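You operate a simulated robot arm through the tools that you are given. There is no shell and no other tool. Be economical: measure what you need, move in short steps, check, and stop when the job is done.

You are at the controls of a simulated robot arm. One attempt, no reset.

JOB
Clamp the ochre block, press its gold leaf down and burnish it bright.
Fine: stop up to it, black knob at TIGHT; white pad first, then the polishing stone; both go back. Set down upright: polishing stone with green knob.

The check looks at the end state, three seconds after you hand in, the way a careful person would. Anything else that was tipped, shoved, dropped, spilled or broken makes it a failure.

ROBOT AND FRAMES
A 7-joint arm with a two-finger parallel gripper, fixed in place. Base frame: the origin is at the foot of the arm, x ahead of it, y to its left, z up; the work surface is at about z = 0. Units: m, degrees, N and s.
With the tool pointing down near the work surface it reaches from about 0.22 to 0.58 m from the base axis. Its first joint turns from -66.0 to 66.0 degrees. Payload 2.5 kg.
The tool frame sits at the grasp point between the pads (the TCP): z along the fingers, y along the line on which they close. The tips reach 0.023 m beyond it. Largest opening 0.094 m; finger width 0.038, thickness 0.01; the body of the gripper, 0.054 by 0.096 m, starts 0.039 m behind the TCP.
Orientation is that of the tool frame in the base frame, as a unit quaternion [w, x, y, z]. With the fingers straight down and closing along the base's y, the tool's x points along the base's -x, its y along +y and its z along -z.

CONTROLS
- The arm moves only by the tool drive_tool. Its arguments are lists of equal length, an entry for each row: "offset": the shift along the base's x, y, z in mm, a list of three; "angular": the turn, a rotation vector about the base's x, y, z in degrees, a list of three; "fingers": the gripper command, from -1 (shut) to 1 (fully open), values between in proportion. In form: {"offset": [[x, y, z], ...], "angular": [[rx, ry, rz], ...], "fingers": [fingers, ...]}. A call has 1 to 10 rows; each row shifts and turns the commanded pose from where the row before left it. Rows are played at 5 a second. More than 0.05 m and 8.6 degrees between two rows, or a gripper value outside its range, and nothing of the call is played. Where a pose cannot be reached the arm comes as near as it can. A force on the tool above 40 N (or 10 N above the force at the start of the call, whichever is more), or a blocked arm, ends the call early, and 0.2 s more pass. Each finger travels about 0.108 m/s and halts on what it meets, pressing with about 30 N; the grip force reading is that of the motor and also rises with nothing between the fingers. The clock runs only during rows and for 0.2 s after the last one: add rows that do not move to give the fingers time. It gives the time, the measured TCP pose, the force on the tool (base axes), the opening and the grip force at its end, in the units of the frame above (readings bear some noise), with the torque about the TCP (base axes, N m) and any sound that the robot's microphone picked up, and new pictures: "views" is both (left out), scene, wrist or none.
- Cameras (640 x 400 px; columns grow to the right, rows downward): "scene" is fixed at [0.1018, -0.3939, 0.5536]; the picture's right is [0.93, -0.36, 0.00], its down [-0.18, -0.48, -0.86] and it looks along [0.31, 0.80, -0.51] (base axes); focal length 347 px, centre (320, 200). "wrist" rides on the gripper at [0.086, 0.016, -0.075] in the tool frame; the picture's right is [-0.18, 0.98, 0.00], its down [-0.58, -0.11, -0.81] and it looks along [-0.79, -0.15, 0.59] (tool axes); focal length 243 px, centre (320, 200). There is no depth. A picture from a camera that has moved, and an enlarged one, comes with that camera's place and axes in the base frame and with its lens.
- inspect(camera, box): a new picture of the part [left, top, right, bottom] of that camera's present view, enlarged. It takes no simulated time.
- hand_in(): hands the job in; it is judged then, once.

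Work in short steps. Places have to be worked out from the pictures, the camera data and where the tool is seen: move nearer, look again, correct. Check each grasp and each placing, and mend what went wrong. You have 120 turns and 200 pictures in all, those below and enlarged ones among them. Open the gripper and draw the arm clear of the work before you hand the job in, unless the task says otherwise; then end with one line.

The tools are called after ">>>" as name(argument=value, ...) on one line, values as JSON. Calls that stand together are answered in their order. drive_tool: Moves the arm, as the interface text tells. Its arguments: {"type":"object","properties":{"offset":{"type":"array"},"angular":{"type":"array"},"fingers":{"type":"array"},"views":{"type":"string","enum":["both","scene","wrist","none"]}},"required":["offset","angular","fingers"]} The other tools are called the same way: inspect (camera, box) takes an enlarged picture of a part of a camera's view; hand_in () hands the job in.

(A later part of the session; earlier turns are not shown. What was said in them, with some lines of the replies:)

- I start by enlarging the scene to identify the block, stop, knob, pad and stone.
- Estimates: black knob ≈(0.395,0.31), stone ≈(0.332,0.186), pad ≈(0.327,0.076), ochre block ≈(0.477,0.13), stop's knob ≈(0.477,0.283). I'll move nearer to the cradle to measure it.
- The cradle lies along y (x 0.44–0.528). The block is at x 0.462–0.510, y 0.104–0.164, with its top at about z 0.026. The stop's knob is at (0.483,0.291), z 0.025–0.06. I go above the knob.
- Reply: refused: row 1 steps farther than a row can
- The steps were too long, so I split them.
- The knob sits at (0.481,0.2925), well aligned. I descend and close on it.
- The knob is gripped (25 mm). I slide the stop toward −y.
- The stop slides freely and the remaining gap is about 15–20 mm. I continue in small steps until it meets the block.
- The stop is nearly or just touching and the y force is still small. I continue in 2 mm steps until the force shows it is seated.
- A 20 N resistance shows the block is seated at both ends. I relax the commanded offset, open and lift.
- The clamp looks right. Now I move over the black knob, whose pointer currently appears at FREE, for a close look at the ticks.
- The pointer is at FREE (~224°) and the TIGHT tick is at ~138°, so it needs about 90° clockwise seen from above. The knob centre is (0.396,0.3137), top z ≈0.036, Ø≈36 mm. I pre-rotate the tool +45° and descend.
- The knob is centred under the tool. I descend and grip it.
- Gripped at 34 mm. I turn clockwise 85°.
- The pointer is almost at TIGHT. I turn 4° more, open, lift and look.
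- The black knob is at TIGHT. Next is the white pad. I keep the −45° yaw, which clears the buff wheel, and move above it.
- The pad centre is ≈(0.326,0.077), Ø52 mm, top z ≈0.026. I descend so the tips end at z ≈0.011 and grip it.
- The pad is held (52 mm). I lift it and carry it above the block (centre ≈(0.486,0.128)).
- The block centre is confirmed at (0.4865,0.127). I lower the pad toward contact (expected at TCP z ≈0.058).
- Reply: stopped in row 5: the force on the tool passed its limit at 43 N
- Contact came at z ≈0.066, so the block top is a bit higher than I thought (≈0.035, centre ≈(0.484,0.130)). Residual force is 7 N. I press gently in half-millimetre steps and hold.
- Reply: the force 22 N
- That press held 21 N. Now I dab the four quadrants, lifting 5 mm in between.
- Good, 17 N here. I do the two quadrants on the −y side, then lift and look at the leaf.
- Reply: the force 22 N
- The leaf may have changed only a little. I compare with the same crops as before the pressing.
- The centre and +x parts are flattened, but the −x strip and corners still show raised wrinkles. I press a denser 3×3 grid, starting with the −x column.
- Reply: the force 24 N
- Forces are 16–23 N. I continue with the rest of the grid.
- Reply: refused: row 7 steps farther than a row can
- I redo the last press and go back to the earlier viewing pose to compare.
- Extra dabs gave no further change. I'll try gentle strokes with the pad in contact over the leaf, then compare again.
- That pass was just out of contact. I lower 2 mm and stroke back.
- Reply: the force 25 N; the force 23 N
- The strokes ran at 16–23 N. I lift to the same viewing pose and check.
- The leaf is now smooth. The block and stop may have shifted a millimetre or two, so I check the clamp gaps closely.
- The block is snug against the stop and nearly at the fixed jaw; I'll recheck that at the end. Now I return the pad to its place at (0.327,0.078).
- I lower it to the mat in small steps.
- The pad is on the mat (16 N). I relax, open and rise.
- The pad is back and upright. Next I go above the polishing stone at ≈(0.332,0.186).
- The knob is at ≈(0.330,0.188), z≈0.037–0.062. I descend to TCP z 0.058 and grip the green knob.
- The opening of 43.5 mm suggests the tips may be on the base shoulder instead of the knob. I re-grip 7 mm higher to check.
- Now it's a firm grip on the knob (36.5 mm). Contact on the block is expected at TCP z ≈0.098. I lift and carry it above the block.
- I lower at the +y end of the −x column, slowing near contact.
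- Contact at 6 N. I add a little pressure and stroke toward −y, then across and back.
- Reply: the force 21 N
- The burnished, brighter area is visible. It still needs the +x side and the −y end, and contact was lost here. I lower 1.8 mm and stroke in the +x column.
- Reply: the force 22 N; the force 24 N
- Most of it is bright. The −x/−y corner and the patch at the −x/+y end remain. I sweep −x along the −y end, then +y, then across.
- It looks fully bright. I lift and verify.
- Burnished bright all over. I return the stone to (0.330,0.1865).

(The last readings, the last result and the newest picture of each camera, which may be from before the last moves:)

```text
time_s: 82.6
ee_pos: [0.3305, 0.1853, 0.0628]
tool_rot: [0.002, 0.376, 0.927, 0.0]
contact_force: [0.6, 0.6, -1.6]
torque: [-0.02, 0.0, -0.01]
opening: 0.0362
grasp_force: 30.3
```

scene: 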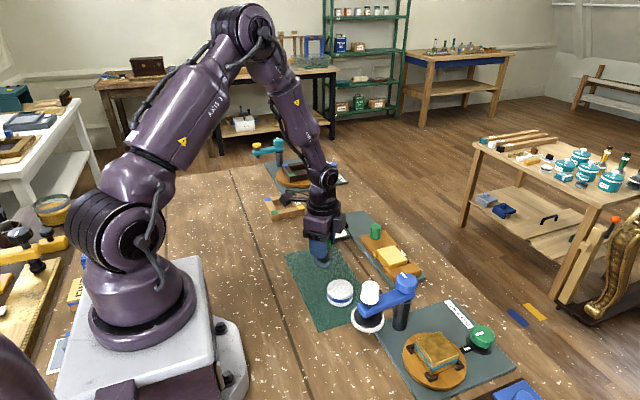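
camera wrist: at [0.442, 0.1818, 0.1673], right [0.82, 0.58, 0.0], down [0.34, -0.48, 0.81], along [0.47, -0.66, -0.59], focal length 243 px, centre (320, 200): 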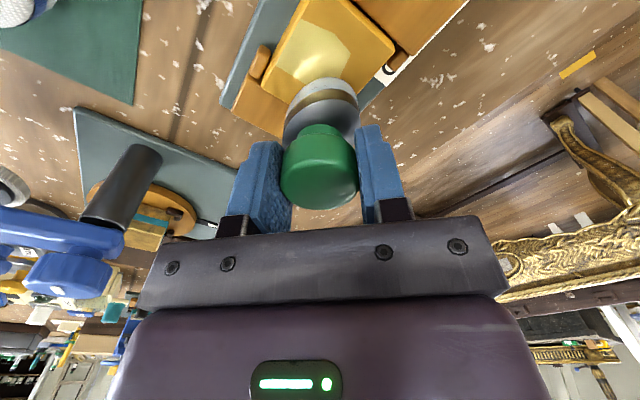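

No contact yet, so I continue lowering in small steps.

>>> drive_tool(offset=[[0, 0, -0.8], [0, 0, -0.8], [0, 0, 0]], angular=[[0, 0, 0], [0, 0, 0], [0, 0, 0]], fingers=[-1, -1, -1], views="wrist")

```text
time_s: 83.4
ee_pos: [0.3313, 0.184, 0.0613]
tool_rot: [0.001, 0.376, 0.927, 0.001]
contact_force: [-0.5, -0.1, -1.1]
torque: [0.05, -0.02, 0.02]
opening: 0.0361
grasp_force: 30.1
camera wrist: at [0.2798, 0.2576, 0.1347], right [0.82, 0.58, 0.0], down [0.34, -0.48, 0.81], along [0.47, -0.66, -0.59], focal length 243 px, centre (320, 200)
```

wrist: 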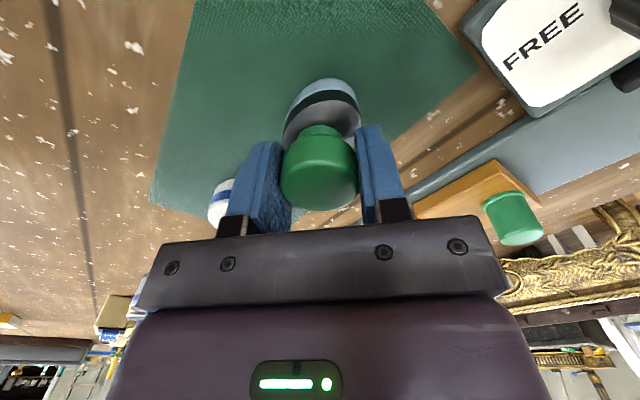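

>>> drive_tool(offset=[[0, 0.5, -0.8], [0, 0, -0.7], [0, 0, -0.7], [0, 0, 0]], angular=[[0, 0, 0], [0, 0, 0], [0, 0, 0], [0, 0, 0]], fingers=[-1, -1, -1, -1], views="none")

```text
time_s: 84.4
ee_pos: [0.3308, 0.186, 0.059]
tool_rot: [0.001, 0.375, 0.927, 0.001]
contact_force: [-8.4, -5.8, 30.7]
torque: [-0.26, 0.31, -0.02]
opening: 0.0361
grasp_force: 30.4
```

Contact (31 N). I relax upward 1.5 mm in command, open, rise and check.

>>> drive_tool(offset=[[0, 0, 1.2], [0, 0, 0], [0, 0, 0], [0, 0, 0], [0, 0, 30], [0, 0, 40], [0, 0, 40], [0, 0, 0]], angular=[[0, 0, 0], [0, 0, 0], [0, 0, 0], [0, 0, 0], [0, 0, 0], [0, 0, 0], [0, 0, 0], [0, 0, 0]], fingers=[-1, -1, 0.5, 0.5, 0.5, 0.5, 0.5, 0.5])

>>> inspect(camera="scene", box=[280, 210, 430, 310])

```text
time_s: 86.2
ee_pos: [0.3306, 0.1834, 0.1703]
tool_rot: [0.002, 0.376, 0.927, 0.0]
contact_force: [0.5, -0.2, 0.0]
torque: [-0.02, 0.01, 0.01]
opening: 0.0702
grasp_force: 0.0
camera wrist: at [0.2801, 0.2561, 0.2435], right [0.82, 0.58, 0.0], down [0.34, -0.48, 0.81], along [0.47, -0.66, -0.59], focal length 243 px, centre (320, 200)
```

scene: 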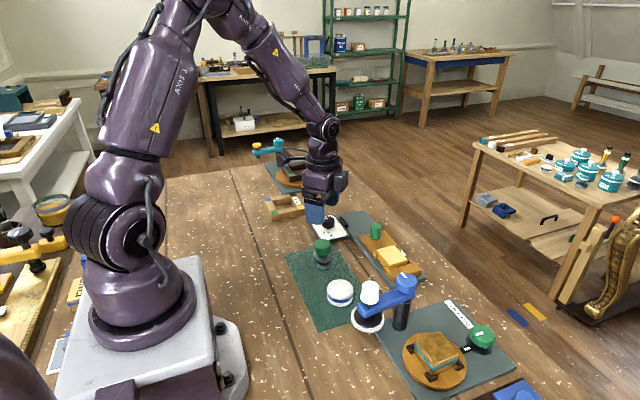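
wrist: 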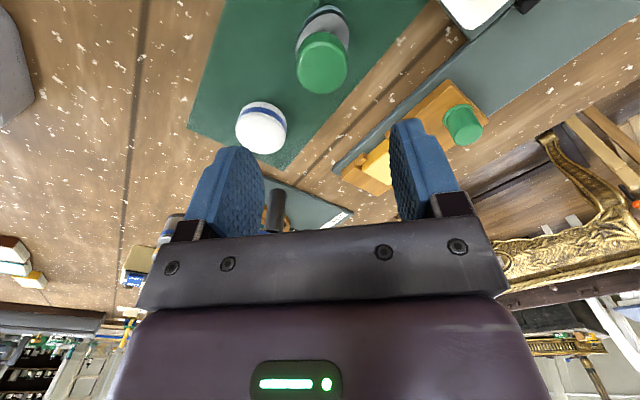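

```text
4.00 times, centred on (355, 260) of scene
camera zoom: at [0.1018, -0.3939, 0.5536], right [0.93, -0.36, 0.0], down [-0.18, -0.48, -0.86], along [0.31, 0.8, -0.51], focal length 1389 px, centre (180, -40)
```

zoom: 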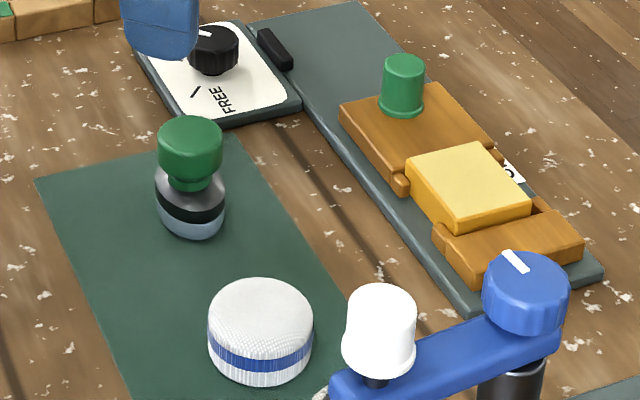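

The stone is upright in its place. Now I view the clamp from the same pose as right after clamping, with yaw back to 0.

>>> drive_tool(offset=[[15, 5, 5], [25, 5, 0], [25, 5, 0], [25, 5, -5], [25, 5, -5], [17, 2, -7], [0, 0, 0]], angular=[[0, 0, 7.5], [0, 0, 7.5], [0, 0, 7.5], [0, 0, 7.5], [0, 0, 7.5], [0, 0, 6.5], [0, 0, 0]], fingers=[0.5, 0.1, 0.1, 0.1, 0.1, 0.1, 0.1], views="wrist")

>>> inspect(camera="wrist", box=[130, 10, 360, 150])

```text
time_s: 87.8
ee_pos: [0.4638, 0.2116, 0.1578]
tool_rot: [0.001, 0.0, 1.0, 0.002]
contact_force: [0.3, -0.1, 0.3]
torque: [0.03, 0.0, -0.01]
opening: 0.0519
grasp_force: 0.0
camera wrist: at [0.3769, 0.2285, 0.2312], right [0.18, 0.98, 0.0], down [0.58, -0.11, 0.81], along [0.79, -0.15, -0.59], focal length 243 px, centre (320, 200)
```

wrist: 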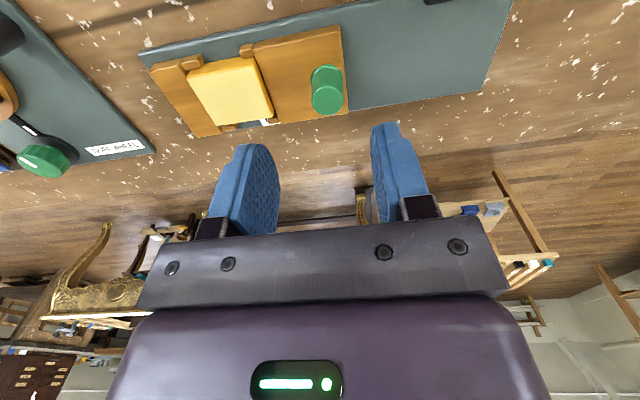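

```text
2.78 times, centred on (245, 80) of wrist
camera zoom: at [0.3769, 0.2285, 0.2312], right [0.18, 0.98, 0.0], down [0.58, -0.11, 0.81], along [0.79, -0.15, -0.59], focal length 675 px, centre (529, 534)
```

zoom: 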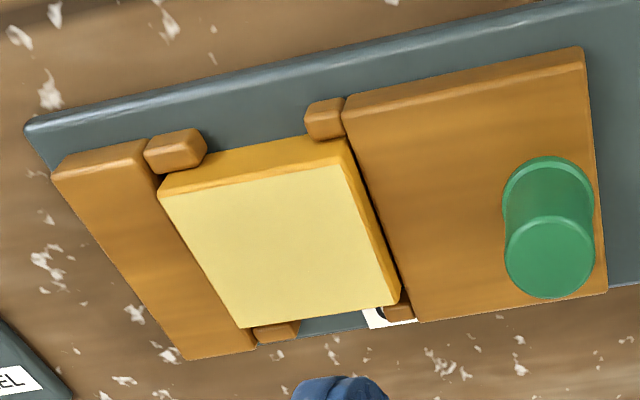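

There's about a 2 mm gap at the stop now; the rubbing nudged it. I'll grip the stop's knob again and press it up to the block.

>>> drive_tool(offset=[[19, 1.5, -35], [0, 0, -37], [0, 0, -30], [0, 0, 0], [0, 0, 0], [0, 0, 0], [0, 0, 0]], angular=[[0, 0, 0], [0, 0, 0], [0, 0, 0], [0, 0, 0], [0, 0, 0], [0, 0, 0], [0, 0, 0]], fingers=[0.1, 0.1, 0.1, 0.1, -0.5, -1, -1], views="wrist")

```text
time_s: 89.4
ee_pos: [0.4824, 0.2147, 0.0571]
tool_rot: [0.001, 0.001, 1.0, 0.001]
contact_force: [3.5, 0.0, -5.0]
torque: [-0.51, -0.12, 0.0]
opening: 0.0253
grasp_force: 44.7
camera wrist: at [0.3953, 0.2307, 0.1298], right [0.19, 0.98, 0.0], down [0.58, -0.11, 0.81], along [0.79, -0.15, -0.59], focal length 243 px, centre (320, 200)
```

wrist: 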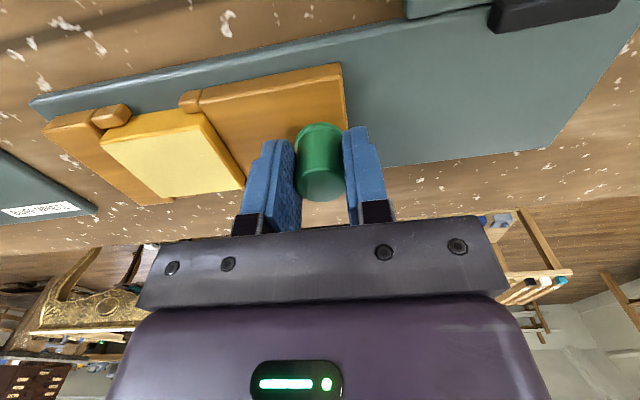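

>>> drive_tool(offset=[[0, -1.5, 0], [0, -1.5, 0], [0, 0, 0]], angular=[[0, 0, 0], [0, 0, 0], [0, 0, 0]], fingers=[-1, -1, -1], views="none")

```text
time_s: 90.2
ee_pos: [0.4817, 0.211, 0.0557]
tool_rot: [-0.001, 0.0, 1.0, 0.002]
contact_force: [0.7, 1.3, -5.7]
torque: [-0.26, -0.73, 0.14]
opening: 0.0253
grasp_force: 45.2
```

It slides easily. I continue until it seats with force.

>>> drive_tool(offset=[[0, -1, 0], [0, -1, 0], [0, 0, 0]], angular=[[0, 0, 0], [0, 0, 0], [0, 0, 0]], fingers=[-1, -1, -1], views="none")

>>> inspect(camera="wrist", box=[20, 40, 360, 220])

```text
time_s: 91.0
ee_pos: [0.4812, 0.211, 0.0565]
tool_rot: [0.001, 0.0, 1.0, 0.003]
contact_force: [9.3, 12.1, -11.5]
torque: [-0.44, 0.11, -0.04]
opening: 0.0253
grasp_force: 44.8
```

```text
1.88 times, centred on (190, 130) of wrist
camera zoom: at [0.3953, 0.227, 0.1298], right [0.18, 0.98, 0.01], down [0.58, -0.11, 0.81], along [0.79, -0.15, -0.59], focal length 457 px, centre (565, 332)
```

zoom: 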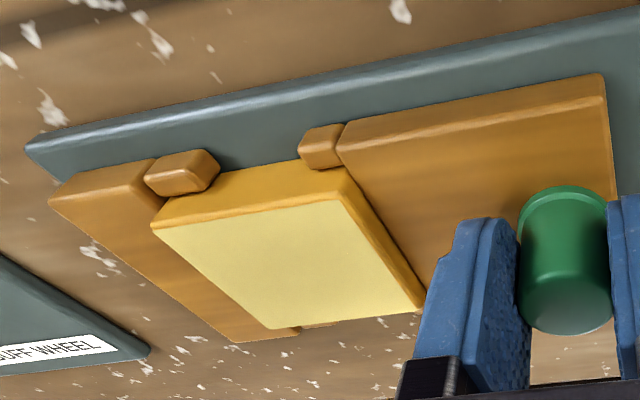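

Seated at both ends. I release gently, lift and check.

>>> drive_tool(offset=[[0, -0.5, 0], [0, 1, 0], [0, 0, 0], [0, 0, 0], [0, 0, 30], [0, 0, 40], [-20, 0, 30], [0, 0, 0]], angular=[[0, 0, 0], [0, 0, 0], [0, 0, 0], [0, 0, 0], [0, 0, 0], [0, 0, 0], [0, 0, 0], [0, 0, 0]], fingers=[-1, -1, 0.1, 0.1, 0.1, 0.1, 0.1, 0.1], views="none")

>>> inspect(camera="wrist", box=[130, 10, 360, 150])

>>> inspect(camera="scene", box=[300, 190, 440, 290])

```text
time_s: 92.8
ee_pos: [0.4619, 0.2109, 0.1564]
tool_rot: [0.002, 0.0, 1.0, 0.001]
contact_force: [-0.9, -0.2, 0.1]
torque: [0.0, 0.02, 0.04]
opening: 0.0516
grasp_force: 0.1
```

```text
2.78 times, centred on (245, 80) of wrist
camera zoom: at [0.3753, 0.2274, 0.2305], right [0.19, 0.98, 0.0], down [0.58, -0.11, 0.81], along [0.79, -0.15, -0.59], focal length 675 px, centre (529, 534)
```

zoom: 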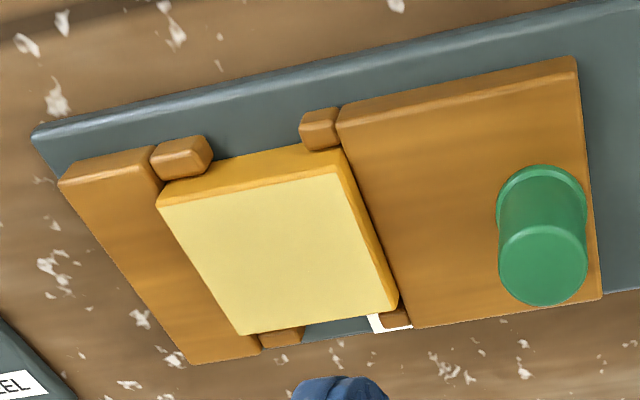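

```text
4.00 times, centred on (370, 240) of scene
camera zoom: at [0.1018, -0.3939, 0.5536], right [0.93, -0.36, 0.0], down [-0.18, -0.48, -0.86], along [0.31, 0.8, -0.51], focal length 1389 px, centre (120, 40)
```

zoom: 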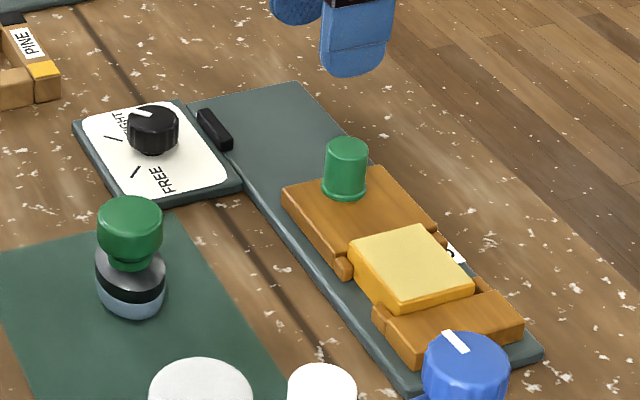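

The stop is up against the block, the knob is at TIGHT, the leaf is bright, and both tools are back and upright. I draw the arm clear with the gripper open.

>>> drive_tool(offset=[[0, 0, 40], [-20, -15, 40], [-30, -20, 30], [-35, -20, 30], [-35, -20, 30], [0, 0, 0]], angular=[[0, 0, 0], [0, 0, 0], [0, 0, 0], [0, 0, 0], [0, 0, 0], [0, 0, 0]], fingers=[0.5, 1, 1, 1, 1, 1])

>>> inspect(camera="wrist", box=[230, 0, 520, 180])

```text
refused: row 4 steps farther than a row can; nothing moved
```

```text
2.21 times, centred on (375, 90) of wrist
camera zoom: at [0.3753, 0.2274, 0.2305], right [0.19, 0.98, 0.0], down [0.58, -0.11, 0.81], along [0.79, -0.15, -0.59], focal length 535 px, centre (199, 443)
```

zoom: 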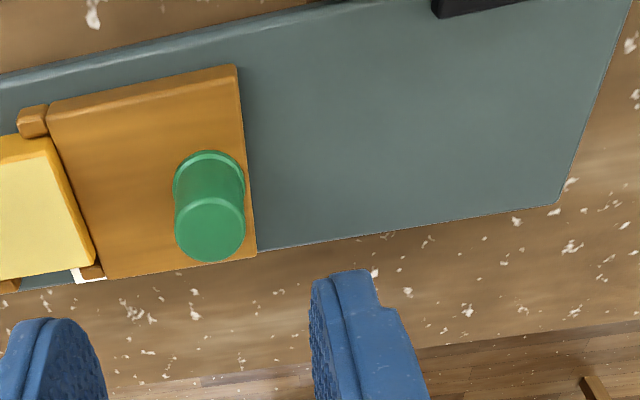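

A row was too long, so I use shorter ones.

>>> drive_tool(offset=[[0, 0, 40], [-20, -15, 35], [-30, -15, 25], [-30, -15, 25], [-30, -15, 25], [-30, -15, 20], [0, 0, 0]], angular=[[0, 0, 0], [0, 0, 0], [0, 0, 0], [0, 0, 0], [0, 0, 0], [0, 0, 0], [0, 0, 0]], fingers=[0.5, 1, 1, 1, 1, 1, 1])

>>> inspect(camera="wrist", box=[230, 0, 520, 180])

```text
time_s: 94.4
ee_pos: [0.3224, 0.1351, 0.3252]
tool_rot: [0.001, 0.0, 1.0, 0.001]
contact_force: [0.2, -0.6, -0.5]
torque: [-0.01, 0.02, 0.04]
opening: 0.094
grasp_force: 0.0
camera wrist: at [0.2355, 0.1515, 0.3994], right [0.18, 0.98, 0.0], down [0.58, -0.11, 0.81], along [0.79, -0.15, -0.59], focal length 243 px, centre (320, 200)
```

scene: 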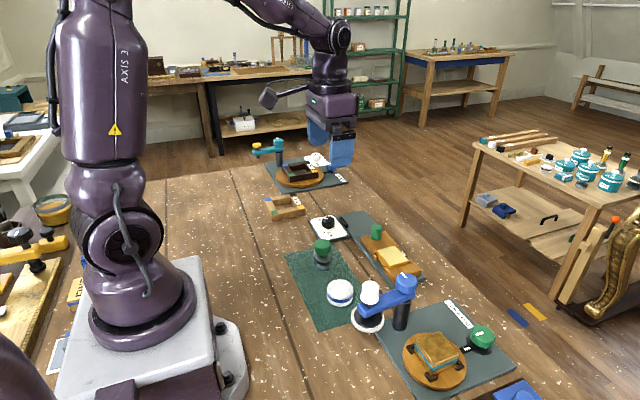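
wrist: 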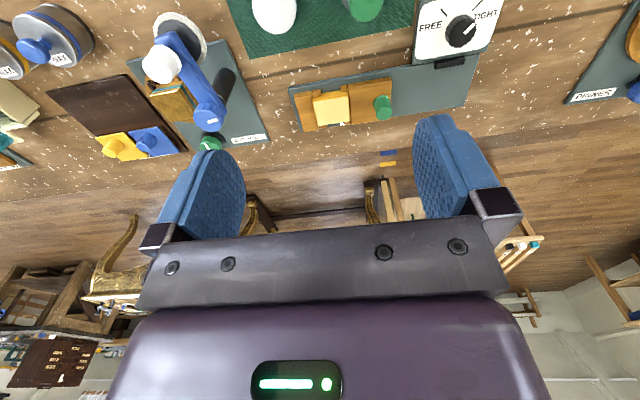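

```text
2.21 times, centred on (375, 90) of wrist
camera zoom: at [0.2355, 0.1515, 0.3994], right [0.18, 0.98, 0.0], down [0.58, -0.11, 0.81], along [0.79, -0.15, -0.59], focal length 535 px, centre (199, 443)
```

zoom: 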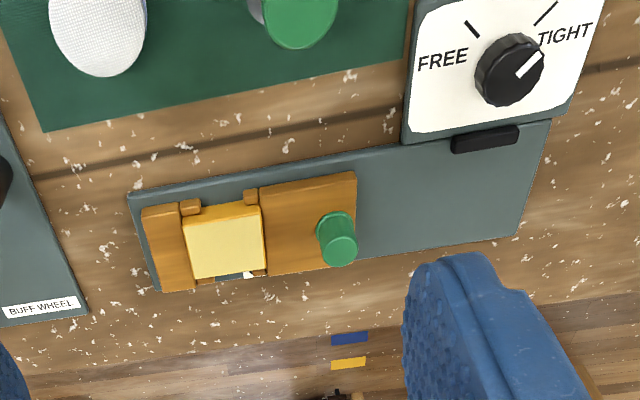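

Everything is in place: block clamped, knob at TIGHT, leaf bright, tools back and upright, arm clear. I hand in.

>>> hand_in()

```text
The job is handed in.
```

I handed the job in: the ochre block is clamped with the black knob at TIGHT, its gold leaf is pressed flat and burnished bright, and the white pad and polishing stone are back in place, the stone upright; the stop shifted about 2 mm during rubbing even at TIGHT, so I pushed it back against the block before handing in.
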